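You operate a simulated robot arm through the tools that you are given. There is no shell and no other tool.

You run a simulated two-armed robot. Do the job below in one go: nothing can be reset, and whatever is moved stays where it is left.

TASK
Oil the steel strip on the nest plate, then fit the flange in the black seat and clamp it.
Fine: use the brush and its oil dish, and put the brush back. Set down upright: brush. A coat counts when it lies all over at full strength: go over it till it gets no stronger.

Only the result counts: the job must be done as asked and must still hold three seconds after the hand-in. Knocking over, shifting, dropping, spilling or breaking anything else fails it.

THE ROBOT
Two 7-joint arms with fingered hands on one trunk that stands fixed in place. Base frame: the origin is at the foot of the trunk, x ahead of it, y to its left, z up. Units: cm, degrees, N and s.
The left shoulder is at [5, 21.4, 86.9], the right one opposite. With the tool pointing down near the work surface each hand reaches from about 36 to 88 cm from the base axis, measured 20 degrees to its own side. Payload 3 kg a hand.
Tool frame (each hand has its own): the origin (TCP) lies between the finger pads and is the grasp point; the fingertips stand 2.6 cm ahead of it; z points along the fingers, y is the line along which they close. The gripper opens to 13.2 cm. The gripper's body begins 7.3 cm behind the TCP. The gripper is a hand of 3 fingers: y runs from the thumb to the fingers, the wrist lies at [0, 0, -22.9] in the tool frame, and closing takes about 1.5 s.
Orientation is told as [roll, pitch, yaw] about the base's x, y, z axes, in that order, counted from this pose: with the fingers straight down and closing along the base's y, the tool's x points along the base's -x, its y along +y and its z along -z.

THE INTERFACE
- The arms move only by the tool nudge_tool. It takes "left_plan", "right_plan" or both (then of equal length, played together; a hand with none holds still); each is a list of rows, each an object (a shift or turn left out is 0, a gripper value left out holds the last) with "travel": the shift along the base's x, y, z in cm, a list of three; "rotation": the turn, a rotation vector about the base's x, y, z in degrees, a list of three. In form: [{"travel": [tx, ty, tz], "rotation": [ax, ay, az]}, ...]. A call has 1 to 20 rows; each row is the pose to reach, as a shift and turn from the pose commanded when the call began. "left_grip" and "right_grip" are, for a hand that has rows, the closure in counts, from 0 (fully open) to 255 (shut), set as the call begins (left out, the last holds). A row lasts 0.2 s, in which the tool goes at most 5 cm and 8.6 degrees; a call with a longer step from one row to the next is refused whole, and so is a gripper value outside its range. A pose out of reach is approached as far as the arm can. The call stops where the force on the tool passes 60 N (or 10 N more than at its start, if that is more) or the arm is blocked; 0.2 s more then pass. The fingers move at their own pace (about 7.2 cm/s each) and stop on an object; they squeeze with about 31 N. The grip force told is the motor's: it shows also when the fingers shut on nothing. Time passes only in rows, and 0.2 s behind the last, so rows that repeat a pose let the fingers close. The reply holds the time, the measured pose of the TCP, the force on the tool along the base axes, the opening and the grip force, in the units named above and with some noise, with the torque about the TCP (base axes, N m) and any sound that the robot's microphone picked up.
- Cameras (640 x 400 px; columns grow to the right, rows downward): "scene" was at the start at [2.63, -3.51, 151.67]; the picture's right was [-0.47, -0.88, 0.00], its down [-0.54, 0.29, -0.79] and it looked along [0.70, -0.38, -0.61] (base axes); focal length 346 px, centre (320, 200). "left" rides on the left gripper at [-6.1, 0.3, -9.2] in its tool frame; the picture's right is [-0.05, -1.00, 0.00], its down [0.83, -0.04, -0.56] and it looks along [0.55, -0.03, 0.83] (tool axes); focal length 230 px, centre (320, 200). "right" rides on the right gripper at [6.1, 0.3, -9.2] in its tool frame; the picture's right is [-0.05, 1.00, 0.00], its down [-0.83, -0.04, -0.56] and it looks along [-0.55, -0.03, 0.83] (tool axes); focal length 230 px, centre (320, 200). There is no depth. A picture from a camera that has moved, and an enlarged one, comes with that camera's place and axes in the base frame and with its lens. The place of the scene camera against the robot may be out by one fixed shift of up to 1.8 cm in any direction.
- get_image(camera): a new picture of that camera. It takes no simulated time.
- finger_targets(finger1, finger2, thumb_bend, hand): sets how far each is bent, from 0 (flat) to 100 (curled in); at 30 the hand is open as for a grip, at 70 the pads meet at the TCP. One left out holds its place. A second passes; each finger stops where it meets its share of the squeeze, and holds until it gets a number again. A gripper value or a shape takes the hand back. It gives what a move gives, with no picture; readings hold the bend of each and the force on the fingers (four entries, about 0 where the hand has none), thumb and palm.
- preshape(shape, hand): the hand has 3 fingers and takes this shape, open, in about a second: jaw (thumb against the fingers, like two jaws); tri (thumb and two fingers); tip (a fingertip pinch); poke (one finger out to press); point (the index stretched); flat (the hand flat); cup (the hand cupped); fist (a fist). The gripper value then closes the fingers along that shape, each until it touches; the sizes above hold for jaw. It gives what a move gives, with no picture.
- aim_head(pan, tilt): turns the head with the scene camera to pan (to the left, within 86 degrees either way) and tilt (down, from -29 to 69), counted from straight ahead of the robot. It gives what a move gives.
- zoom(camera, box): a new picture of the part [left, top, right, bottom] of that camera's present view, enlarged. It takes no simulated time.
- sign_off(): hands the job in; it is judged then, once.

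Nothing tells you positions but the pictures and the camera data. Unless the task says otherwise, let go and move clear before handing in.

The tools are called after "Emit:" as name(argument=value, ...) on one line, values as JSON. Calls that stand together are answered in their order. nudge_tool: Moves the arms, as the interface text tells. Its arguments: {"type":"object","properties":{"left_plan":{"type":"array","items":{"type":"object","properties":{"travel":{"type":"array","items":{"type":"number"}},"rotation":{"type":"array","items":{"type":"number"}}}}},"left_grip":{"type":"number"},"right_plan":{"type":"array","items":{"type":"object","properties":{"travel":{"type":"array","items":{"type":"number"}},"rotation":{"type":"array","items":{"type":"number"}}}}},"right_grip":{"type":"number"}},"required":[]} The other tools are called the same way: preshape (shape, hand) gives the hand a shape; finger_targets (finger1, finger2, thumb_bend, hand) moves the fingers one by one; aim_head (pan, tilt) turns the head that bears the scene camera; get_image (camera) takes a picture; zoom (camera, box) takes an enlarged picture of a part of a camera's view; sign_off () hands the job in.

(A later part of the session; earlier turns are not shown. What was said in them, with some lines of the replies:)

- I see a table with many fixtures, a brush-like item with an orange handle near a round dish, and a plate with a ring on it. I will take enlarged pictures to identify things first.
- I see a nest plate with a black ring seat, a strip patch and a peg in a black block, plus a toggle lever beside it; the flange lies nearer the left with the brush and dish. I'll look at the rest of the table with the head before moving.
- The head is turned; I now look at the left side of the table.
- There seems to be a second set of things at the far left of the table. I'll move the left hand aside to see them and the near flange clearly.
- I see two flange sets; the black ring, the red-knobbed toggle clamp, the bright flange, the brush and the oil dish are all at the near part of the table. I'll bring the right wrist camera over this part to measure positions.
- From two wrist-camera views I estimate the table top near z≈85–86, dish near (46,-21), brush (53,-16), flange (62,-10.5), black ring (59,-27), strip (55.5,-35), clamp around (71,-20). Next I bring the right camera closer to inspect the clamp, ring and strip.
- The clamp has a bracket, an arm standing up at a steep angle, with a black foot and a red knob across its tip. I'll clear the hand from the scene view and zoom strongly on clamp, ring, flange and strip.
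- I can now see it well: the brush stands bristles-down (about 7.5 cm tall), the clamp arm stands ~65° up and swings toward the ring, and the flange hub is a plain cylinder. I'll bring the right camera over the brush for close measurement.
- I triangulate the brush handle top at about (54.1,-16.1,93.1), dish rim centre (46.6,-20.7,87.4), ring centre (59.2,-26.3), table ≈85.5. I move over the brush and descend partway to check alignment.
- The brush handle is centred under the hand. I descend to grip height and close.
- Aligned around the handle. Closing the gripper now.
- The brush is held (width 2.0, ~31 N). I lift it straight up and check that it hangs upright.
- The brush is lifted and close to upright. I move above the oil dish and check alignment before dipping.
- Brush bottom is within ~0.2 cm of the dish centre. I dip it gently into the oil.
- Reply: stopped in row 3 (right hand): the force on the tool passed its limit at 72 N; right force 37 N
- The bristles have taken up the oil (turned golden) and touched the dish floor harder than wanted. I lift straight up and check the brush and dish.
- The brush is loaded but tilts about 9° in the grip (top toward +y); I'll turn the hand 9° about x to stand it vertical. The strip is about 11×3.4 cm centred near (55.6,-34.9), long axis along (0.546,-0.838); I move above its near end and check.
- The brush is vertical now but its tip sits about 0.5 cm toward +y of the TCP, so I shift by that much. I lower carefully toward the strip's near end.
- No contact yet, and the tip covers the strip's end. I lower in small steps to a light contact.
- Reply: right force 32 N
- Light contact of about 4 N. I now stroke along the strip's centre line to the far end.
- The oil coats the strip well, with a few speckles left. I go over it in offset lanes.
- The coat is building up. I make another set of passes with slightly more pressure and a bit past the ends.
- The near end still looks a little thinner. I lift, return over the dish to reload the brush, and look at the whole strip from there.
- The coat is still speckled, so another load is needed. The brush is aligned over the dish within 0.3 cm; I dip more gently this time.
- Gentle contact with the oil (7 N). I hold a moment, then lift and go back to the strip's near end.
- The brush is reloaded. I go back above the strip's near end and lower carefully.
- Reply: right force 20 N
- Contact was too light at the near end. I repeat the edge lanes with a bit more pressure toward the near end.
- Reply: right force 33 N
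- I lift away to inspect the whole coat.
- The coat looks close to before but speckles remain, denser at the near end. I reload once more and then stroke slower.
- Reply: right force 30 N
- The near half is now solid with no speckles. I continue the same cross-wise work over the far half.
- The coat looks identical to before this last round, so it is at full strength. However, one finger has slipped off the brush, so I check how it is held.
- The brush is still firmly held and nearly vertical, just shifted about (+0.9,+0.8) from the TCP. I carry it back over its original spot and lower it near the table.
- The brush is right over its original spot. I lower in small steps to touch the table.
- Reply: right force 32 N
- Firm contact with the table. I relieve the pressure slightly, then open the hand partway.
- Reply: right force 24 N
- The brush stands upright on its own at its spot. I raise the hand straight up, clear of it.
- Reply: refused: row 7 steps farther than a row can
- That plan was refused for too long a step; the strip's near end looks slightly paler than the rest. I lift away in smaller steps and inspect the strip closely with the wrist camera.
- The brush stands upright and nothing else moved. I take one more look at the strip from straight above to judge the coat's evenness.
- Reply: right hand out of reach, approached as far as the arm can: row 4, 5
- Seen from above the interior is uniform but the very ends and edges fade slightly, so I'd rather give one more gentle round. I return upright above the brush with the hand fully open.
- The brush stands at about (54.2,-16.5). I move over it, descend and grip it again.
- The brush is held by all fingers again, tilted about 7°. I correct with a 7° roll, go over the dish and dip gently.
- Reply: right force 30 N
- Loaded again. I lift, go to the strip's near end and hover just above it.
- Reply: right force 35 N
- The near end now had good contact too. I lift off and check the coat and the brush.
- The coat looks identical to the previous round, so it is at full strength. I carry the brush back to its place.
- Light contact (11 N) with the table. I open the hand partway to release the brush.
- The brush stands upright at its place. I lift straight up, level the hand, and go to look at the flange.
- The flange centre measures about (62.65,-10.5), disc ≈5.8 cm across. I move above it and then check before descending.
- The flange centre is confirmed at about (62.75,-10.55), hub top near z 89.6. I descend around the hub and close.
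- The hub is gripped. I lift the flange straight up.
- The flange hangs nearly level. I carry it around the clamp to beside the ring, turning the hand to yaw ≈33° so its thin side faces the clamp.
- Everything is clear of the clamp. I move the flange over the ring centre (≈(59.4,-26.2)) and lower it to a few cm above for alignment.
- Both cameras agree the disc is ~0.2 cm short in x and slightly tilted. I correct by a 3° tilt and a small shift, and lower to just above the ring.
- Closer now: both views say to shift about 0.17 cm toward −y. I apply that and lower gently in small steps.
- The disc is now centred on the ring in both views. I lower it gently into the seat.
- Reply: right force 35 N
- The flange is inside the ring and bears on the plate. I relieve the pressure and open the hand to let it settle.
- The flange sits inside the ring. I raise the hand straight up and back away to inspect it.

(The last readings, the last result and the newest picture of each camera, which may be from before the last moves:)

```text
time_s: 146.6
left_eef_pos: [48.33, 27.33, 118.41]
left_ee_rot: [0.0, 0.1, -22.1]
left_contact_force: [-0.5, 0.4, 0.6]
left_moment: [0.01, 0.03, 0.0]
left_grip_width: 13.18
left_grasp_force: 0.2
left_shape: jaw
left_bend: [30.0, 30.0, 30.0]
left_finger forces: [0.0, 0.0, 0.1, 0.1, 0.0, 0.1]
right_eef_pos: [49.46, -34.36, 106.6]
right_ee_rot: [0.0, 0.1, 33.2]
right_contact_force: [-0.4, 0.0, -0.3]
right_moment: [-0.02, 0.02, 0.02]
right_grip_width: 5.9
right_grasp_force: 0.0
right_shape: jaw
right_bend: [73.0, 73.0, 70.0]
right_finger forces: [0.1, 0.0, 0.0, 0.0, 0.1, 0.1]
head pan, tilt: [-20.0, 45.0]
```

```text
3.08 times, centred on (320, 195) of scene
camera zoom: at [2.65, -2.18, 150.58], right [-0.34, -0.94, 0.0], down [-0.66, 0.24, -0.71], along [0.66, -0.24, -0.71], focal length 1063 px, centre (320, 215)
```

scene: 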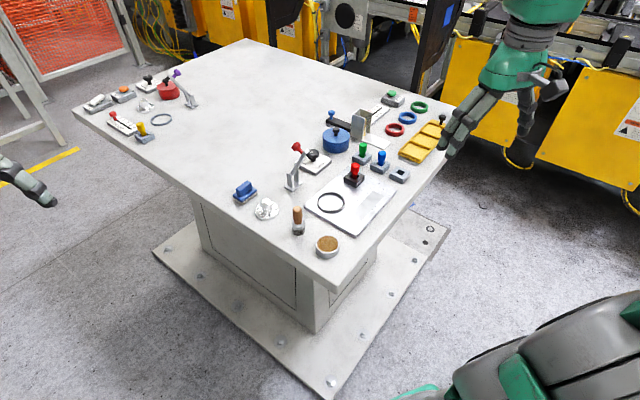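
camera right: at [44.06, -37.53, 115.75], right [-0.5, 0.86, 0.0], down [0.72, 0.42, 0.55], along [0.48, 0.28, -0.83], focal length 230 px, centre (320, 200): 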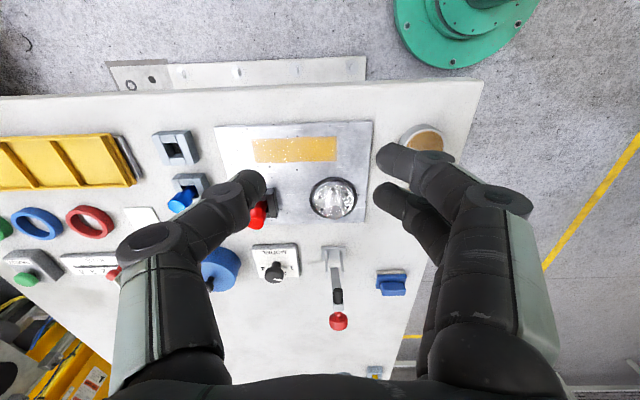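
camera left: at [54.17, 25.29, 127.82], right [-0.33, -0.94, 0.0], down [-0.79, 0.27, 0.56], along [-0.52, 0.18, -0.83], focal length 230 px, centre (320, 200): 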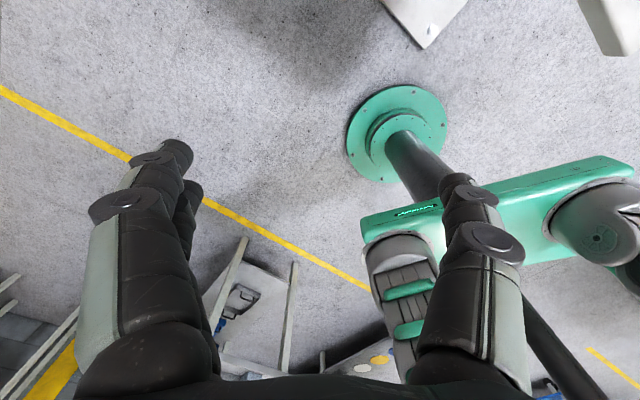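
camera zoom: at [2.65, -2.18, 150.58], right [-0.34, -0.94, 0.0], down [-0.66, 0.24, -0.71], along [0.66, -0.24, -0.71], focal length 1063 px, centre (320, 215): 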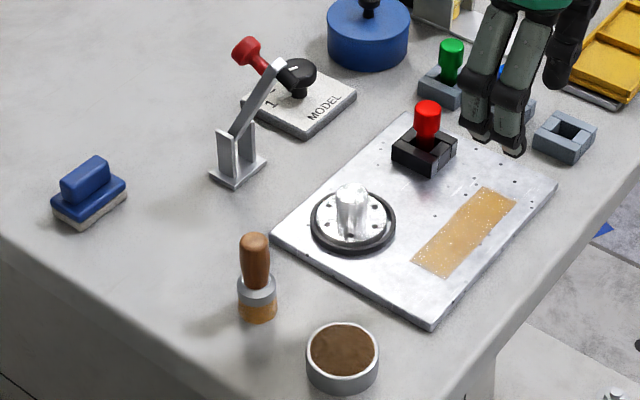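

The flange is seated flat in the black ring. Next is the clamp; I'll raise the hand and bring it near the red knob to measure it well.

Emit:
nudge_tool(right_plan=[{"travel": [2.5, 2, 1.5]}, {"travel": [5, 4, 3]}, {"travel": [7.5, 6, 4]}, {"travel": [10, 8, 5]}, {"travel": [11, 9, 5]}, {"travel": [11, 9, 5]}])

Emit:
get_image(camera="right")

Emit:
zoom(camera="right", box=[250, 120, 390, 260])

Emit:
zoom(camera="scene", box=[280, 120, 330, 190])

```text
time_s: 148.0
left_eef_pos: [48.3, 27.36, 118.32]
left_ee_rot: [0.1, -0.1, -22.1]
left_contact_force: [-0.4, 0.0, 0.3]
left_moment: [-0.01, 0.0, 0.0]
left_grip_width: 13.19
left_grasp_force: 0.0
left_shape: jaw
left_bend: [30.0, 30.0, 30.0]
left_finger forces: [0.1, 0.1, 0.1, 0.0, 0.0, 0.0]
right_eef_pos: [60.33, -25.29, 111.72]
right_ee_rot: [-0.2, 0.0, 33.2]
right_contact_force: [-0.6, 0.4, 0.5]
right_moment: [0.02, 0.01, -0.03]
right_grip_width: 5.9
right_grasp_force: 0.1
right_shape: jaw
right_bend: [73.0, 73.0, 70.0]
right_finger forces: [0.0, 0.0, 0.1, 0.1, 0.1, 0.1]
head pan, tilt: [-20.0, 45.0]
```

```text
taken
camera right: at [55.06, -28.44, 120.87], right [-0.5, 0.86, 0.0], down [0.72, 0.42, 0.56], along [0.48, 0.28, -0.83], focal length 230 px, centre (320, 200)
```

right: 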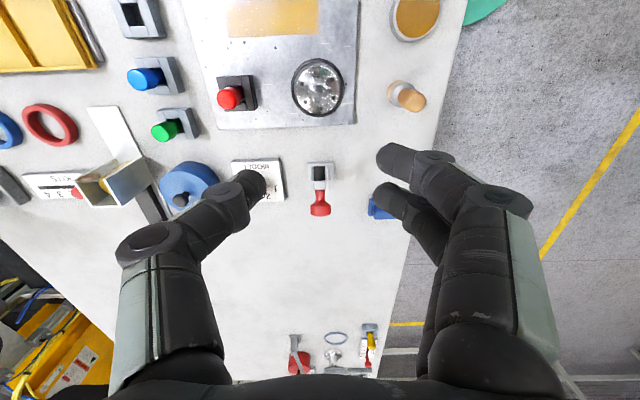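

```text
2.86 times, centred on (320, 190) of right
camera zoom: at [55.06, -28.44, 120.87], right [-0.5, 0.86, 0.0], down [0.72, 0.42, 0.56], along [0.48, 0.28, -0.83], focal length 657 px, centre (320, 229)
```

zoom: 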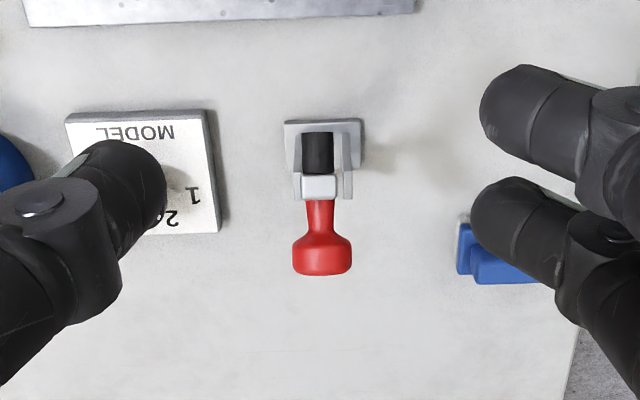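

```text
5.71 times, centred on (305, 155) of scene
camera zoom: at [2.65, -2.18, 150.58], right [-0.34, -0.94, 0.0], down [-0.66, 0.24, -0.71], along [0.66, -0.24, -0.71], focal length 1974 px, centre (406, 457)
```

zoom: 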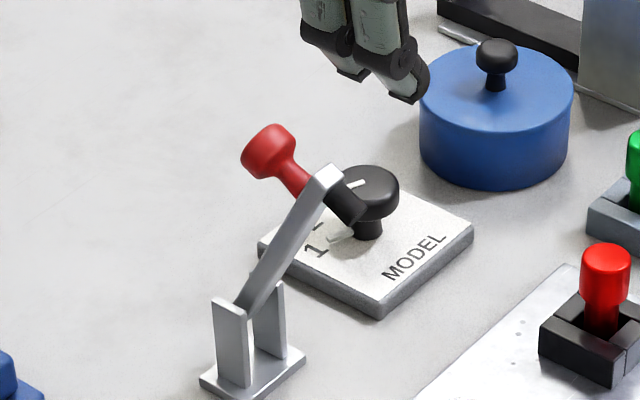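

The arm leans ~60° up toward the ring and the knob's end faces back-and-up at about (68.3,-20.6,99.8). I'll push it from behind with the closed hand: first turn the hand (thumb side facing the ring) and go behind the clamp at a safe height.

Emit:
nudge_tool(right_plan=[{"travel": [1, 0.6, 0.5], "rotation": [0, 0, -8]}, {"travel": [2, 1.2, 1], "rotation": [0, 0, -16]}, {"travel": [3, 1.9, 1], "rotation": [0, 0, -24]}, {"travel": [4.2, 2.6, 1], "rotation": [0, 0, -32]}, {"travel": [5.4, 3.3, 1], "rotation": [0, 0, -40]}, {"travel": [6.6, 4.1, 1], "rotation": [0, 0, -48]}, {"travel": [8, 5, 1], "rotation": [0, 0, -56]}, {"travel": [9.5, 5.9, 1], "rotation": [0, 0, -64]}, {"travel": [11, 6.8, 1], "rotation": [0, 0, -72]}, {"travel": [12.6, 7.8, 1], "rotation": [0, 0, -80]}, {"travel": [12.6, 7.8, 0], "rotation": [0, 0, -88]}, {"travel": [12.6, 7.8, -1], "rotation": [0, 0, -90]}, {"travel": [12.6, 7.8, -1], "rotation": [0, 0, -90]}], right_grip=255)

Emit:
get_image(camera="right")

Emit:
get_image(camera="scene")

```text
time_s: 150.8
left_eef_pos: [48.3, 27.29, 118.42]
left_ee_rot: [0.1, 0.1, -22.1]
left_contact_force: [-0.6, 0.0, -0.4]
left_moment: [-0.01, 0.02, 0.02]
left_grip_width: 13.19
left_grasp_force: 0.1
left_shape: jaw
left_bend: [30.0, 30.0, 30.0]
left_finger forces: [0.1, 0.0, 0.1, 0.0, 0.1, 0.0]
right_eef_pos: [72.9, -17.44, 110.85]
right_ee_rot: [-0.1, 0.0, -56.9]
right_contact_force: [0.0, 0.4, -0.3]
right_moment: [-0.05, -0.02, 0.03]
right_grip_width: 0.02
right_grasp_force: 30.6
right_shape: jaw
right_bend: [67.0, 67.0, 74.0]
right_finger forces: [0.1, 0.1, 0.0, 0.0, 0.1, 0.0]
right hand out of reach, approached as far as the arm can: row 10
head pan, tilt: [-20.0, 45.0]
```

```text
taken
camera right: at [69.83, -12.17, 119.99], right [0.86, 0.5, 0.0], down [0.42, -0.72, 0.55], along [0.28, -0.48, -0.83], focal length 230 px, centre (320, 200)
```

right: 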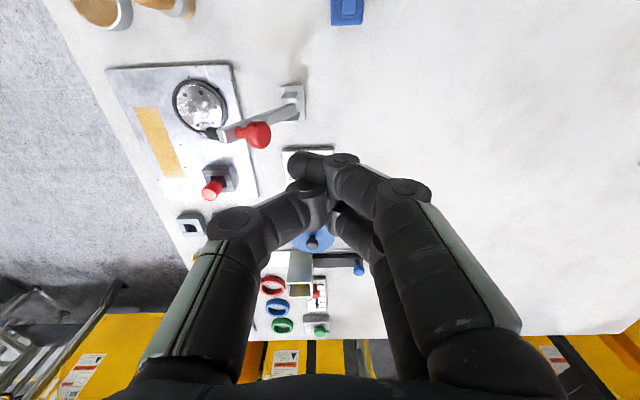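

```text
taken
```

scene: 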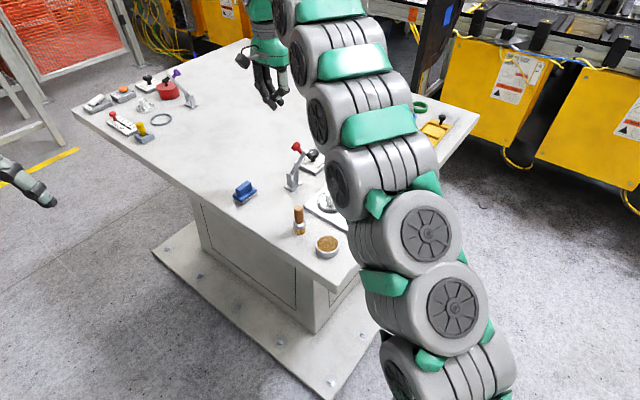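

Emit:
zoom(camera="right", box=[160, 60, 340, 170])

Emit:
zoom(camera="scene", box=[230, 70, 350, 210])

```text
3.56 times, centred on (250, 115) of right
camera zoom: at [69.83, -12.17, 119.99], right [0.86, 0.5, 0.0], down [0.42, -0.72, 0.55], along [0.28, -0.48, -0.83], focal length 818 px, centre (569, 502)
```

zoom: 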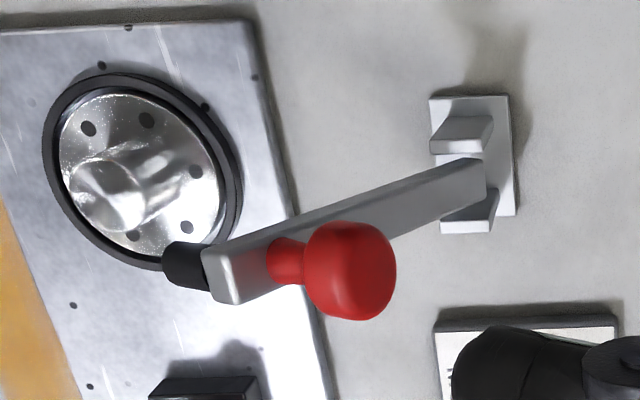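

```text
2.86 times, centred on (290, 140) of scene
camera zoom: at [2.65, -2.18, 150.58], right [-0.34, -0.94, 0.0], down [-0.66, 0.24, -0.71], along [0.66, -0.24, -0.71], focal length 987 px, centre (406, 371)
```

zoom: 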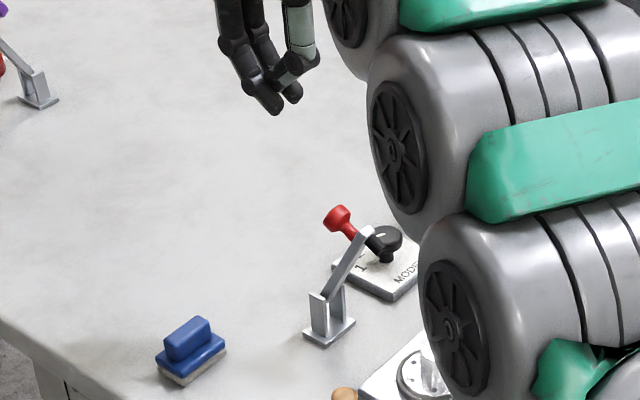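

The side view gives a clear picture: the pivot is near z 90.2, and when closed the arm lies flat with its black foot on the flange rim. I lower the closed hand behind the knob first.

Emit:
nudge_tool(right_plan=[{"travel": [0, -0.1, -3]}, {"travel": [0, -0.1, -6]}, {"travel": [0, -0.1, -8.6]}, {"travel": [0, -0.1, -8.6]}])

Emit:
get_image(camera="right")

Emit:
zoom(camera="scene", box=[250, 100, 340, 200])

```text
time_s: 151.8
left_eef_pos: [48.44, 27.26, 118.44]
left_ee_rot: [0.0, 0.0, -22.0]
left_contact_force: [-0.9, -0.2, -0.1]
left_moment: [0.01, -0.01, -0.01]
left_grip_width: 13.19
left_grasp_force: 0.1
left_shape: jaw
left_bend: [30.0, 30.0, 30.0]
left_finger forces: [0.0, 0.1, 0.0, 0.1, 0.1, 0.1]
right_eef_pos: [73.05, -17.45, 102.02]
right_ee_rot: [0.0, 0.0, -56.8]
right_contact_force: [-0.1, -0.4, -0.2]
right_moment: [-0.02, 0.0, 0.0]
right_grip_width: 0.02
right_grasp_force: 31.2
right_shape: jaw
right_bend: [67.0, 67.0, 74.0]
right_finger forces: [0.0, 0.1, 0.0, 0.0, 0.1, 0.0]
head pan, tilt: [-20.0, 45.0]
```

```text
taken
camera right: at [69.95, -12.24, 111.19], right [0.86, 0.5, 0.0], down [0.42, -0.72, 0.56], along [0.28, -0.48, -0.83], focal length 230 px, centre (320, 200)
```

right: 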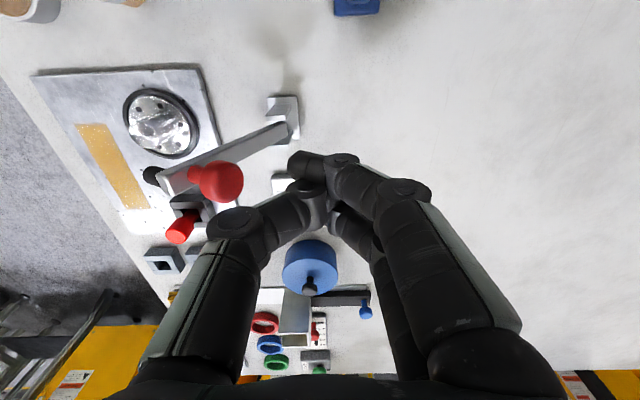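

```text
4.00 times, centred on (295, 150) of scene
camera zoom: at [2.65, -2.18, 150.58], right [-0.34, -0.94, 0.0], down [-0.66, 0.24, -0.71], along [0.66, -0.24, -0.71], focal length 1382 px, centre (420, 400)
```

zoom: 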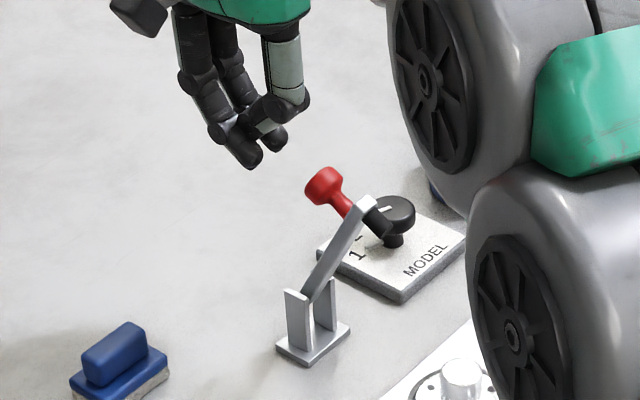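

Emit:
nudge_tool(right_plan=[{"travel": [-0.6, -0.4, 0]}, {"travel": [-1.2, -0.8, 0]}, {"travel": [-1.8, -1.17, 0]}, {"travel": [-2.4, -1.56, 0]}, {"travel": [-2.4, -1.56, 0]}])

Emit:
get_image(camera="right")

Emit:
zoom(camera="scene", box=[250, 100, 340, 200])

```text
time_s: 153.0
left_eef_pos: [48.43, 27.36, 118.38]
left_ee_rot: [0.0, 0.0, -22.1]
left_contact_force: [0.2, -0.1, -0.2]
left_moment: [0.03, -0.03, 0.0]
left_grip_width: 13.18
left_grasp_force: 0.0
left_shape: jaw
left_bend: [30.0, 30.0, 30.0]
left_finger forces: [0.1, 0.0, 0.0, 0.1, 0.0, 0.0]
right_eef_pos: [70.67, -19.16, 102.09]
right_ee_rot: [-0.2, 0.0, -56.8]
right_contact_force: [-0.2, 1.7, 0.4]
right_moment: [-0.01, -0.01, 0.01]
right_grip_width: 0.0
right_grasp_force: 31.2
right_shape: jaw
right_bend: [67.0, 67.0, 74.0]
right_finger forces: [0.0, 0.0, 0.0, 0.0, 0.0, 0.0]
head pan, tilt: [-20.0, 45.0]
```

```text
taken
camera right: at [67.46, -13.83, 111.22], right [0.86, 0.5, 0.0], down [0.42, -0.72, 0.55], along [0.28, -0.48, -0.83], focal length 230 px, centre (320, 200)
```

right: 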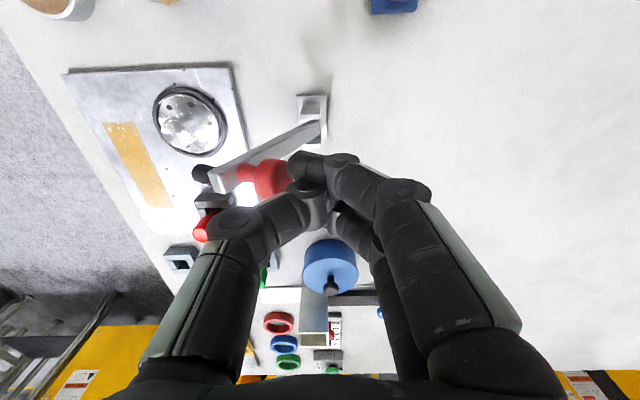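

```text
4.00 times, centred on (295, 150) of scene
camera zoom: at [2.65, -2.18, 150.58], right [-0.34, -0.94, 0.0], down [-0.66, 0.24, -0.71], along [0.66, -0.24, -0.71], focal length 1382 px, centre (420, 400)
```

zoom: 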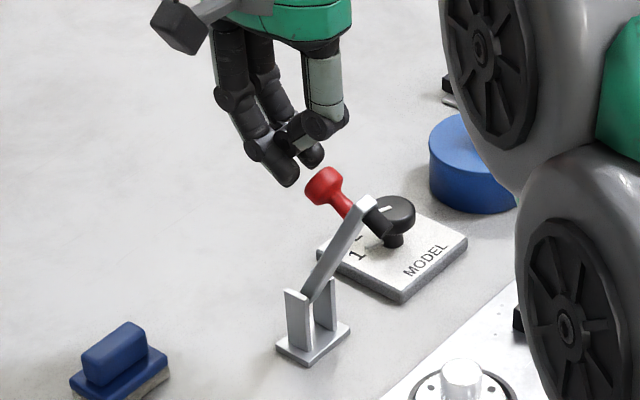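

Contact is imminent. I continue pushing in small steps along the arc.

Emit:
nudge_tool(right_plan=[{"travel": [-0.42, -0.27, 0]}, {"travel": [-0.84, -0.55, 0]}, {"travel": [-1.26, -0.82, -0.05]}, {"travel": [-1.68, -1.09, -0.1]}, {"travel": [-1.68, -1.09, -0.1]}])

Emit:
get_image(camera="right")

Emit:
zoom(camera="scene", box=[250, 100, 340, 200])

```text
time_s: 154.2
left_eef_pos: [48.44, 27.22, 118.39]
left_ee_rot: [-0.1, 0.0, -22.1]
left_contact_force: [-0.5, -1.0, 0.3]
left_moment: [-0.02, 0.01, -0.01]
left_grip_width: 13.2
left_grasp_force: 0.0
left_shape: jaw
left_bend: [30.0, 30.0, 30.0]
left_finger forces: [0.0, 0.0, 0.0, 0.0, 0.0, 0.0]
right_eef_pos: [68.96, -20.07, 102.01]
right_ee_rot: [-0.1, 0.0, -56.9]
right_contact_force: [0.1, -0.1, -0.8]
right_moment: [0.03, -0.05, -0.02]
right_grip_width: 0.01
right_grasp_force: 31.0
right_shape: jaw
right_bend: [67.0, 67.0, 74.0]
right_finger forces: [0.0, 0.0, 0.0, 0.0, 0.0, 0.1]
head pan, tilt: [-20.0, 45.0]
```

```text
taken
camera right: at [65.86, -14.9, 111.15], right [0.86, 0.5, 0.0], down [0.42, -0.72, 0.55], along [0.28, -0.48, -0.83], focal length 230 px, centre (320, 200)
```

right: 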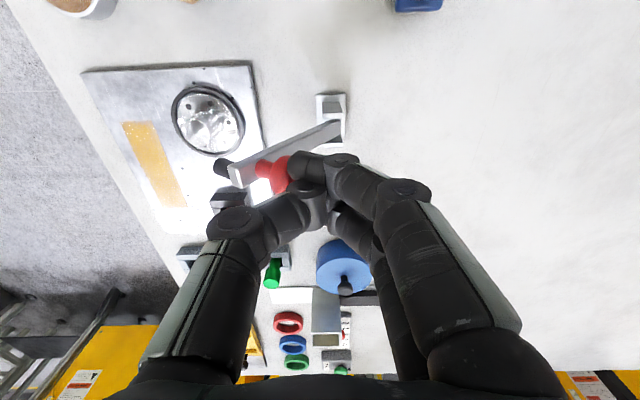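

```text
4.00 times, centred on (295, 150) of scene
camera zoom: at [2.65, -2.18, 150.58], right [-0.34, -0.94, 0.0], down [-0.66, 0.24, -0.71], along [0.66, -0.24, -0.71], focal length 1382 px, centre (420, 400)
```

zoom: 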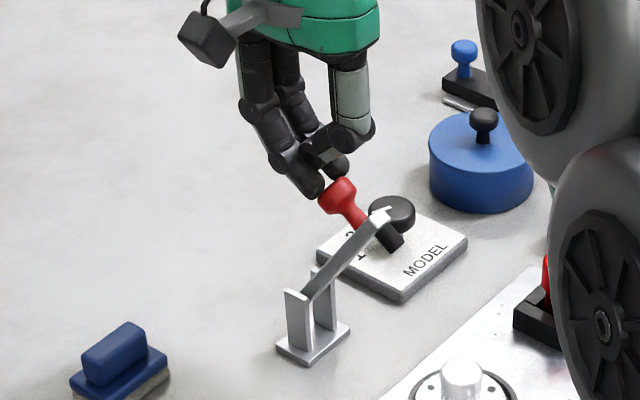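

The lever moves freely. I continue along the arc, forward and down.

Emit:
nudge_tool(right_plan=[{"travel": [-0.47, -0.31, -0.1]}, {"travel": [-0.94, -0.61, -0.2]}, {"travel": [-1.41, -0.92, -0.3]}, {"travel": [-1.89, -1.23, -0.45]}, {"travel": [-2.4, -1.55, -0.7]}, {"travel": [-2.88, -1.86, -0.95]}, {"travel": [-3.35, -2.18, -1.25]}, {"travel": [-3.35, -2.18, -1.25]}])

Emit:
get_image(camera="right")

Emit:
zoom(camera="scene", box=[260, 110, 350, 210])

```text
time_s: 156.0
left_eef_pos: [48.42, 27.42, 118.44]
left_ee_rot: [0.0, 0.0, -22.1]
left_contact_force: [0.8, 1.2, 0.4]
left_moment: [-0.02, 0.0, 0.02]
left_grip_width: 13.2
left_grasp_force: 0.1
left_shape: jaw
left_bend: [30.0, 30.0, 30.0]
left_finger forces: [0.0, 0.0, 0.0, 0.0, 0.0, 0.0]
right_eef_pos: [65.58, -22.28, 100.78]
right_ee_rot: [0.0, 0.1, -56.8]
right_contact_force: [-0.6, -0.1, -0.1]
right_moment: [-0.02, 0.03, 0.02]
right_grip_width: 0.0
right_grasp_force: 30.4
right_shape: jaw
right_bend: [67.0, 67.0, 74.0]
right_finger forces: [0.0, 0.1, 0.0, 0.0, 0.0, 0.1]
head pan, tilt: [-20.0, 45.0]
```

```text
taken
camera right: at [62.5, -17.06, 109.92], right [0.86, 0.5, 0.0], down [0.42, -0.72, 0.56], along [0.28, -0.48, -0.83], focal length 230 px, centre (320, 200)
```

right: 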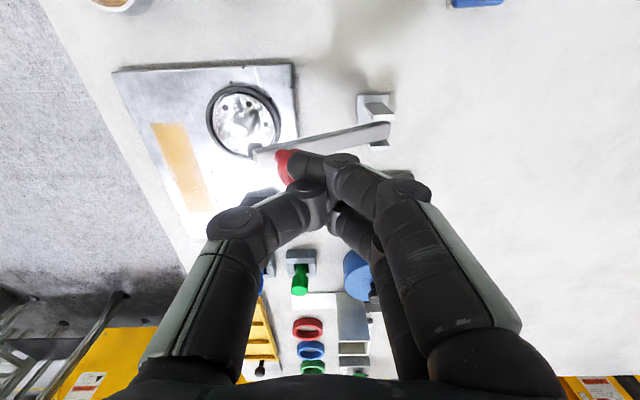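

```text
4.00 times, centred on (305, 160) of scene
camera zoom: at [2.65, -2.18, 150.58], right [-0.34, -0.94, 0.0], down [-0.66, 0.24, -0.71], along [0.66, -0.24, -0.71], focal length 1382 px, centre (380, 360)
```

zoom: 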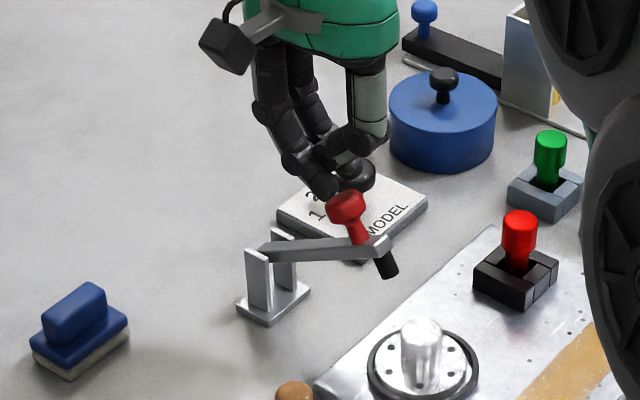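

The lever is past halfway. I keep following the arc, now mostly downward.

Emit:
nudge_tool(right_plan=[{"travel": [-0.4, -0.26, -0.35]}, {"travel": [-0.8, -0.52, -0.75]}, {"travel": [-1.17, -0.76, -1.2]}, {"travel": [-1.5, -0.98, -1.6]}, {"travel": [-1.82, -1.18, -2.1]}, {"travel": [-2.13, -1.38, -2.65]}, {"travel": [-2.13, -1.38, -2.65]}])

Emit:
get_image(camera="right")

Emit:
zoom(camera="scene", box=[260, 120, 360, 220])

```text
time_s: 157.6
left_eef_pos: [48.36, 27.22, 118.41]
left_ee_rot: [-0.1, 0.0, -22.1]
left_contact_force: [0.1, 0.2, 0.0]
left_moment: [0.0, 0.02, 0.0]
left_grip_width: 13.2
left_grasp_force: 0.0
left_shape: jaw
left_bend: [30.0, 30.0, 30.0]
left_finger forces: [0.0, 0.1, 0.1, 0.0, 0.0, 0.0]
right_eef_pos: [63.52, -23.78, 98.1]
right_ee_rot: [0.0, 0.1, -56.8]
right_contact_force: [0.3, 1.0, -0.7]
right_moment: [-0.01, 0.0, -0.02]
right_grip_width: 0.0
right_grasp_force: 31.2
right_shape: jaw
right_bend: [67.0, 67.0, 74.0]
right_finger forces: [0.0, 0.1, 0.0, 0.0, 0.1, 0.0]
head pan, tilt: [-20.0, 45.0]
```

```text
taken
camera right: at [60.39, -18.52, 107.18], right [0.86, 0.5, 0.0], down [0.42, -0.72, 0.55], along [0.28, -0.48, -0.83], focal length 230 px, centre (320, 200)
```

right: 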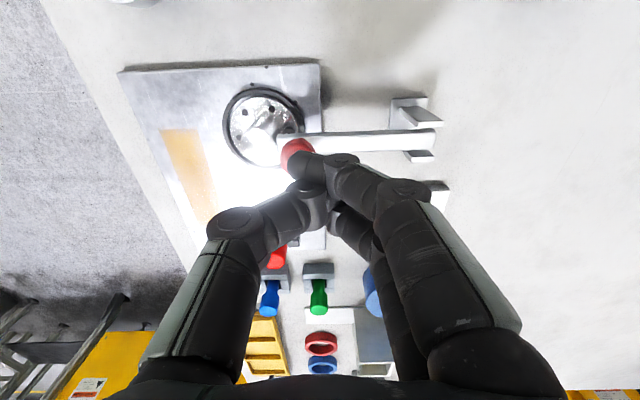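

```text
4.00 times, centred on (310, 170) of scene
camera zoom: at [2.65, -2.18, 150.58], right [-0.34, -0.94, 0.0], down [-0.66, 0.24, -0.71], along [0.66, -0.24, -0.71], focal length 1382 px, centre (360, 320)
```

zoom: 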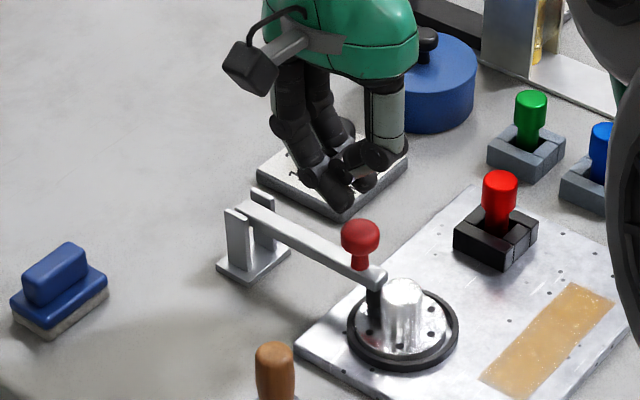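

Emit:
zoom(camera="scene", box=[300, 165, 345, 215])

Emit:
zoom(camera="right", box=[210, 70, 450, 200])

```text
8.00 times, centred on (322, 190) of scene
camera zoom: at [2.65, -2.18, 150.58], right [-0.34, -0.94, 0.0], down [-0.66, 0.24, -0.71], along [0.66, -0.24, -0.71], focal length 2764 px, centre (300, 280)
```

zoom: 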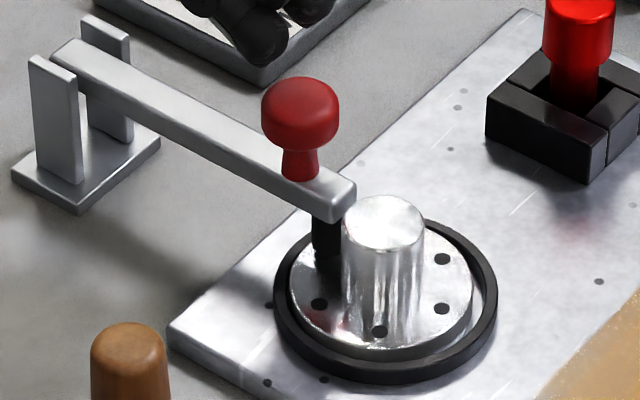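

```text
2.67 times, centred on (330, 135) of right
camera zoom: at [60.39, -18.52, 107.18], right [0.86, 0.5, 0.0], down [0.42, -0.72, 0.55], along [0.28, -0.48, -0.83], focal length 614 px, centre (293, 373)
```

zoom: 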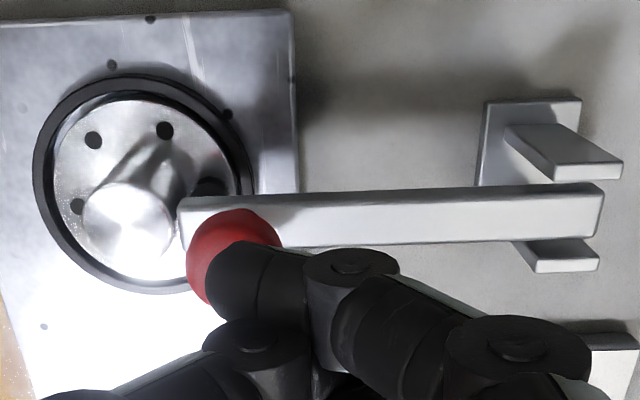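

The arm is now flat with the foot on the flange beside the hub. To make sure it is fully clamped, I move over the knob and press down on it gently.

Emit:
nudge_tool(right_plan=[{"travel": [0, 0, 0.8]}, {"travel": [-0.7, -0.45, 0.8]}, {"travel": [-1.42, -0.93, 0.8]}, {"travel": [-1.42, -0.93, 0]}, {"travel": [-1.42, -0.93, -0.6]}, {"travel": [-1.42, -0.93, -0.6]}])

Emit:
zoom(camera="scene", box=[290, 140, 350, 210])

Emit:
get_image(camera="right")

```text
time_s: 159.0
left_eef_pos: [48.38, 27.21, 118.39]
left_ee_rot: [0.0, 0.0, -22.0]
left_contact_force: [-0.1, 0.2, -0.5]
left_moment: [0.0, -0.02, -0.01]
left_grip_width: 13.18
left_grasp_force: 0.0
left_shape: jaw
left_bend: [30.0, 30.0, 30.0]
left_finger forces: [0.0, 0.0, 0.0, 0.0, 0.1, 0.0]
right_eef_pos: [62.08, -24.77, 97.46]
right_ee_rot: [0.1, 0.0, -56.9]
right_contact_force: [-0.7, -0.6, 0.5]
right_moment: [0.01, 0.0, 0.01]
right_grip_width: 0.0
right_grasp_force: 30.7
right_shape: jaw
right_bend: [67.0, 67.0, 74.0]
right_finger forces: [0.0, 0.0, 0.1, 0.0, 0.1, 0.0]
head pan, tilt: [-20.0, 45.0]
```

```text
5.71 times, centred on (320, 175) of scene
camera zoom: at [2.65, -2.18, 150.58], right [-0.34, -0.94, 0.0], down [-0.66, 0.24, -0.71], along [0.66, -0.24, -0.71], focal length 1974 px, centre (320, 343)
```

zoom: 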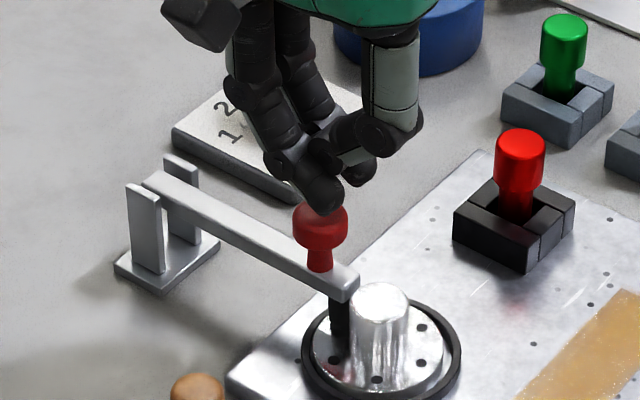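

```text
taken
camera right: at [59.0, -19.46, 106.63], right [0.86, 0.5, 0.0], down [0.42, -0.72, 0.56], along [0.28, -0.48, -0.83], focal length 230 px, centre (320, 200)
```

right: 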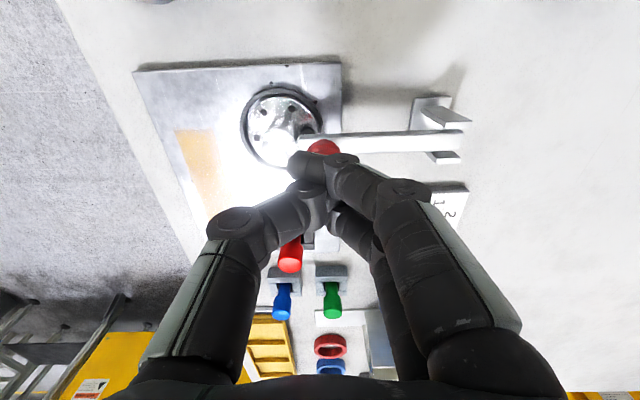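

Emit:
nudge_tool(right_plan=[{"travel": [0, 0, -0.3]}, {"travel": [0, 0, -0.6]}, {"travel": [0, 0, -0.9]}, {"travel": [0, 0, -0.9]}])

```text
time_s: 160.0
left_eef_pos: [48.31, 27.29, 118.45]
left_ee_rot: [0.0, 0.0, -22.1]
left_contact_force: [0.4, -0.9, -0.2]
left_moment: [-0.02, 0.0, -0.01]
left_grip_width: 13.18
left_grasp_force: 0.0
left_shape: jaw
left_bend: [30.0, 30.0, 30.0]
left_finger forces: [0.0, 0.0, 0.0, 0.0, 0.1, 0.1]
right_eef_pos: [61.92, -24.69, 96.43]
right_ee_rot: [-0.2, 0.0, -56.8]
right_contact_force: [0.8, 0.0, 0.3]
right_moment: [-0.02, 0.01, 0.01]
right_grip_width: 0.03
right_grasp_force: 31.1
right_shape: jaw
right_bend: [67.0, 67.0, 74.0]
right_finger forces: [0.0, 0.0, 0.0, 0.1, 0.1, 0.0]
head pan, tilt: [-20.0, 45.0]
```

Emit:
nudge_tool(right_plan=[{"travel": [0, 0, -0.3]}, {"travel": [0, 0, -0.6]}, {"travel": [0, 0, -0.6]}])

Emit:
zoom(camera="scene", box=[290, 140, 350, 210])

```text
time_s: 160.8
left_eef_pos: [48.3, 27.22, 118.34]
left_ee_rot: [-0.1, 0.0, -22.2]
left_contact_force: [-1.1, -0.4, -0.1]
left_moment: [0.0, -0.01, -0.04]
left_grip_width: 13.22
left_grasp_force: 0.0
left_shape: jaw
left_bend: [30.0, 30.0, 30.0]
left_finger forces: [0.0, 0.0, 0.0, 0.0, 0.0, 0.0]
right_eef_pos: [62.06, -24.68, 95.98]
right_ee_rot: [-0.1, 0.0, -56.8]
right_contact_force: [-2.4, -0.2, 6.4]
right_moment: [0.03, -0.01, 0.04]
right_grip_width: 0.0
right_grasp_force: 31.0
right_shape: jaw
right_bend: [67.0, 67.0, 74.0]
right_finger forces: [0.0, 0.0, 0.0, 0.0, 0.0, 0.0]
head pan, tilt: [-20.0, 45.0]
```

```text
5.71 times, centred on (320, 175) of scene
camera zoom: at [2.64, -2.18, 150.58], right [-0.34, -0.94, 0.0], down [-0.66, 0.24, -0.71], along [0.66, -0.24, -0.71], focal length 1974 px, centre (320, 343)
```

zoom: 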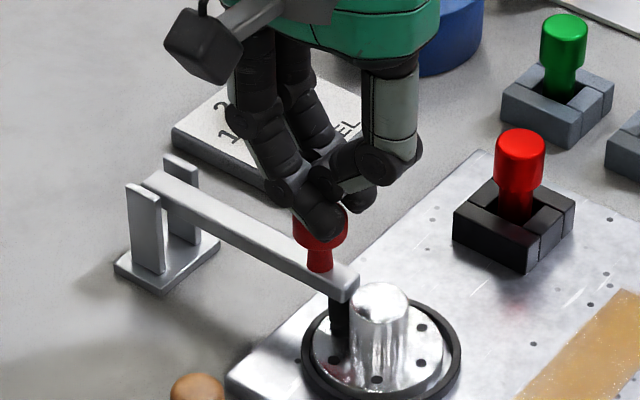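

Contact with the knob (6 N). I press a bit more.

Emit:
nudge_tool(right_plan=[{"travel": [0, 0, -0.15]}, {"travel": [0, 0, -0.3]}, {"travel": [0, 0, -0.3]}])

Emit:
zoom(camera="scene", box=[290, 140, 350, 210])

```text
time_s: 161.6
left_eef_pos: [48.27, 27.24, 118.5]
left_ee_rot: [-0.1, 0.0, -22.1]
left_contact_force: [0.0, -0.3, 0.0]
left_moment: [0.01, 0.01, -0.02]
left_grip_width: 13.2
left_grasp_force: 0.1
left_shape: jaw
left_bend: [30.0, 30.0, 30.0]
left_finger forces: [0.0, 0.0, 0.0, 0.0, 0.1, 0.0]
right_eef_pos: [62.08, -24.76, 95.72]
right_ee_rot: [0.0, -0.1, -56.8]
right_contact_force: [-7.0, -2.7, 30.3]
right_moment: [0.22, -0.1, 0.04]
right_grip_width: 0.0
right_grasp_force: 30.8
right_shape: jaw
right_bend: [69.0, 68.0, 76.0]
right_finger forces: [0.0, 0.0, 0.1, 0.0, 52.3, 0.0]
head pan, tilt: [-20.0, 45.0]
```

```text
5.71 times, centred on (320, 175) of scene
camera zoom: at [2.6, -2.17, 150.58], right [-0.34, -0.94, 0.0], down [-0.66, 0.24, -0.71], along [0.66, -0.24, -0.71], focal length 1974 px, centre (320, 343)
```

zoom: 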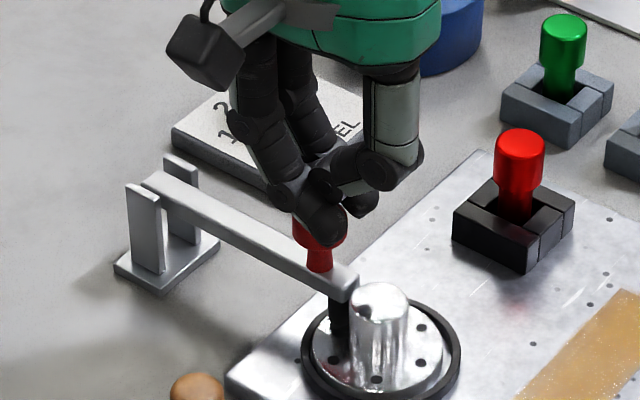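

Emit:
nudge_tool(right_plan=[{"travel": [0, 0, -0.1]}, {"travel": [0, 0, -0.18]}, {"travel": [0, 0, -0.18]}])

```text
time_s: 162.4
left_eef_pos: [48.29, 27.37, 118.37]
left_ee_rot: [0.0, 0.1, -22.2]
left_contact_force: [-0.3, 0.7, 0.3]
left_moment: [0.0, 0.02, 0.01]
left_grip_width: 13.2
left_grasp_force: 0.0
left_shape: jaw
left_bend: [30.0, 30.0, 30.0]
left_finger forces: [0.1, 0.1, 0.1, 0.0, 0.0, 0.1]
right_eef_pos: [62.13, -24.75, 95.65]
right_ee_rot: [0.0, 0.0, -56.8]
right_contact_force: [9.3, -1.0, 25.0]
right_moment: [0.13, -0.21, -0.01]
right_grip_width: 0.0
right_grasp_force: 31.5
right_shape: jaw
right_bend: [71.0, 69.0, 77.0]
right_finger forces: [12.4, 0.0, 0.0, 0.1, 45.6, 0.0]
head pan, tilt: [-20.0, 45.0]
```

It is firmly at its stop. I lift off and check that the clamp holds.

Emit:
nudge_tool(right_plan=[{"travel": [0, 0, 0.5]}, {"travel": [0, 0, 2]}, {"travel": [0, 0, 5]}, {"travel": [0, 0, 9]}, {"travel": [0, 0, 13]}, {"travel": [0, 0, 13]}])

Emit:
zoom(camera="scene", box=[290, 150, 350, 215])

Emit:
get_image(camera="right")

```text
time_s: 163.8
left_eef_pos: [48.39, 27.24, 118.39]
left_ee_rot: [0.0, 0.0, -22.0]
left_contact_force: [-0.3, 0.0, 1.0]
left_moment: [0.0, 0.01, 0.04]
left_grip_width: 13.2
left_grasp_force: 0.1
left_shape: jaw
left_bend: [30.0, 30.0, 30.0]
left_finger forces: [0.0, 0.0, 0.0, 0.0, 0.1, 0.0]
right_eef_pos: [62.2, -24.62, 108.55]
right_ee_rot: [-0.1, 0.1, -56.9]
right_contact_force: [0.0, -1.0, 0.0]
right_moment: [-0.02, 0.01, 0.01]
right_grip_width: 0.0
right_grasp_force: 31.2
right_shape: jaw
right_bend: [69.0, 69.0, 75.0]
right_finger forces: [0.0, 0.1, 0.0, 0.0, 0.0, 0.0]
head pan, tilt: [-20.0, 45.0]
```

```text
6.15 times, centred on (320, 182) of scene
camera zoom: at [2.65, -2.18, 150.58], right [-0.34, -0.94, 0.0], down [-0.66, 0.24, -0.71], along [0.66, -0.24, -0.71], focal length 2126 px, centre (320, 308)
```

zoom: 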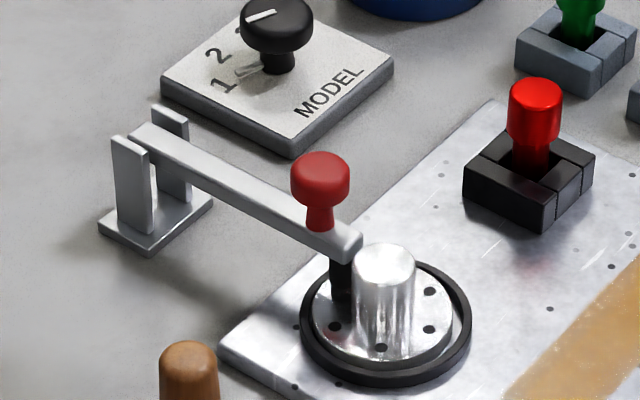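

```text
taken
camera right: at [59.06, -19.31, 117.69], right [0.86, 0.5, 0.0], down [0.42, -0.72, 0.55], along [0.28, -0.48, -0.83], focal length 230 px, centre (320, 200)
```

right: 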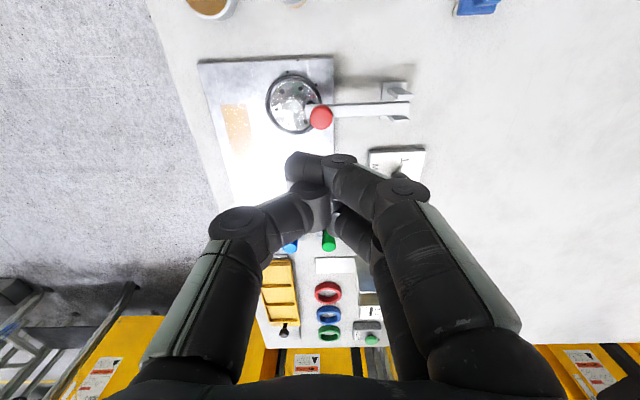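

The clamp arm lies flat and holds with its foot on the flange. I retract the hand to a clear spot and do a final inspection.

Emit:
nudge_tool(right_plan=[{"travel": [-1, -0.5, 3], "rotation": [0, 0, 4]}, {"travel": [-4, -2.5, 5], "rotation": [0, 0, 8]}, {"travel": [-7, -4.5, 7], "rotation": [0, 0, 12]}, {"travel": [-10, -6.5, 9], "rotation": [0, 0, 16]}, {"travel": [-13, -8.5, 11], "rotation": [0, 0, 20]}, {"travel": [-16.5, -10.5, 12], "rotation": [0, 0, 25]}, {"travel": [-20, -12.5, 12], "rotation": [0, 0, 30]}, {"travel": [-23.5, -14.5, 12], "rotation": [0, 0, 35]}, {"travel": [-27, -16, 12], "rotation": [0, 0, 35]}, {"travel": [-27, -16, 12], "rotation": [0, 0, 35]}])

Emit:
nudge_tool(right_plan=[{"travel": [0, 0, 0]}, {"travel": [0, 0, 0]}, {"travel": [0, 0, 0]}], right_grip=0)

Emit:
get_image(camera="scene")

Emit:
zoom(camera="scene", box=[230, 120, 430, 260])

Emit:
zoom(camera="scene", box=[300, 170, 350, 220])

Emit:
zoom(camera="scene", box=[345, 180, 405, 228])

```text
time_s: 166.0
left_eef_pos: [48.34, 27.26, 118.39]
left_ee_rot: [0.0, 0.0, -22.2]
left_contact_force: [0.3, 0.7, -0.2]
left_moment: [-0.01, 0.01, -0.02]
left_grip_width: 13.19
left_grasp_force: 0.1
left_shape: jaw
left_bend: [30.0, 30.0, 30.0]
left_finger forces: [0.0, 0.0, 0.0, 0.0, 0.0, 0.0]
right_eef_pos: [35.09, -40.54, 120.48]
right_ee_rot: [0.0, 0.0, -21.8]
right_contact_force: [0.6, 0.9, -1.1]
right_moment: [0.03, 0.01, -0.01]
right_grip_width: 0.0
right_grasp_force: 30.9
right_shape: jaw
right_bend: [69.0, 69.0, 75.0]
right_finger forces: [0.1, 0.0, 0.0, 0.0, 0.1, 0.0]
head pan, tilt: [-20.0, 45.0]
```

```text
time_s: 166.8
left_eef_pos: [48.3, 27.35, 118.44]
left_ee_rot: [0.1, 0.0, -22.1]
left_contact_force: [-0.6, 0.0, -0.6]
left_moment: [-0.03, 0.01, 0.01]
left_grip_width: 13.2
left_grasp_force: 0.1
left_shape: jaw
left_bend: [30.0, 30.0, 30.0]
left_finger forces: [0.1, 0.0, 0.0, 0.0, 0.1, 0.0]
right_eef_pos: [35.1, -40.65, 120.42]
right_ee_rot: [-0.1, 0.0, -21.8]
right_contact_force: [-1.1, 0.2, 0.2]
right_moment: [0.0, -0.02, -0.01]
right_grip_width: 13.19
right_grasp_force: 0.1
right_shape: jaw
right_bend: [30.0, 30.0, 30.0]
right_finger forces: [0.0, 0.0, 0.1, 0.0, 0.0, 0.0]
head pan, tilt: [-20.0, 45.0]
```

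```text
taken
```

scene: 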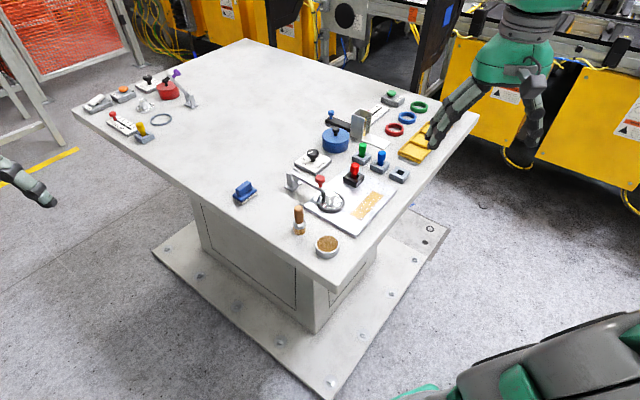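

```text
2.86 times, centred on (330, 190) of scene
camera zoom: at [2.65, -2.18, 150.58], right [-0.34, -0.94, 0.0], down [-0.66, 0.24, -0.71], along [0.66, -0.24, -0.71], focal length 987 px, centre (291, 229)
```

zoom: 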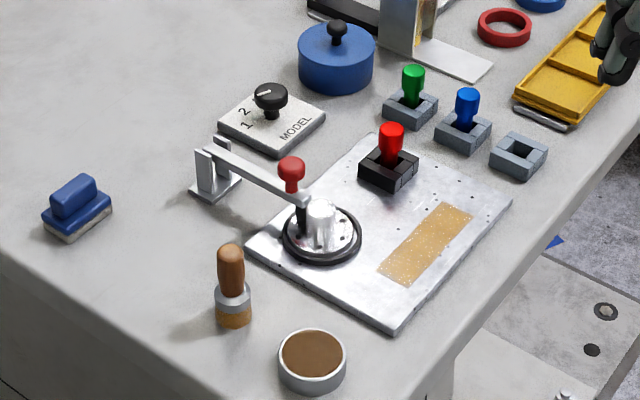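

```text
8.00 times, centred on (325, 195) of scene
camera zoom: at [2.65, -2.18, 150.58], right [-0.34, -0.94, 0.0], down [-0.66, 0.24, -0.71], along [0.66, -0.24, -0.71], focal length 2764 px, centre (280, 240)
```

zoom: 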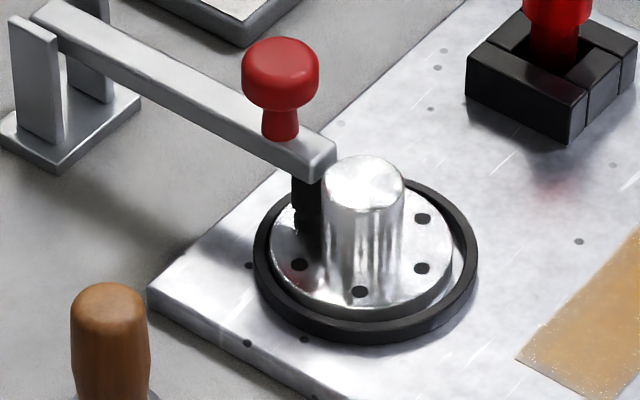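

```text
8.33 times, centred on (375, 204) of scene
camera zoom: at [2.65, -2.18, 150.58], right [-0.34, -0.94, 0.0], down [-0.66, 0.24, -0.71], along [0.66, -0.24, -0.71], focal length 2879 px, centre (-138, 167)
```

zoom: 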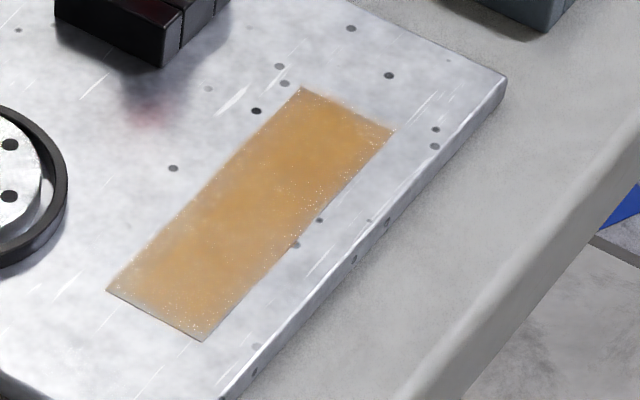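

Everything checks out: the strip's coat is the same as after the previous round, the brush stands upright in its place, the flange sits flat in the black ring with the clamp arm down on it, and nothing else has moved. Both hands are clear, so I hand the job in.

Emit:
sign_off()

```text
The job is handed in.
```

I handed the job in with the strip oiled, the brush put back, the flange in the black ring and the clamp closed on it. I judged all of this from the pictures and force readings; no result came back with the hand-in.

- **Oil coat:** I went over the strip after four dips in the oil dish. After the last round the coat looked no stronger than before, so I take it to be at full strength. Small speckles still show in bright light, in the same places each time, and they look like glare rather than bare steel.
- **Brush:** It stands upright on its bristles, within a few millimetres of where it started. On the first dip I pressed too hard (72 N), but the dish did not move and nothing spilled. I set the brush down once and picked it up again for the last round of strokes.
- **Flange:** It sits flat inside the black ring, about a millimetre off centre.
- **Clamp:** The arm lies flat with its foot on the flange rim beside the hub. Pressing the knob with about 30 N moved it no further, and it stayed down when I let go. I heard no click, so I can't say whether it has a latch.

Both hands are clear, and I saw nothing else shifted or knocked.
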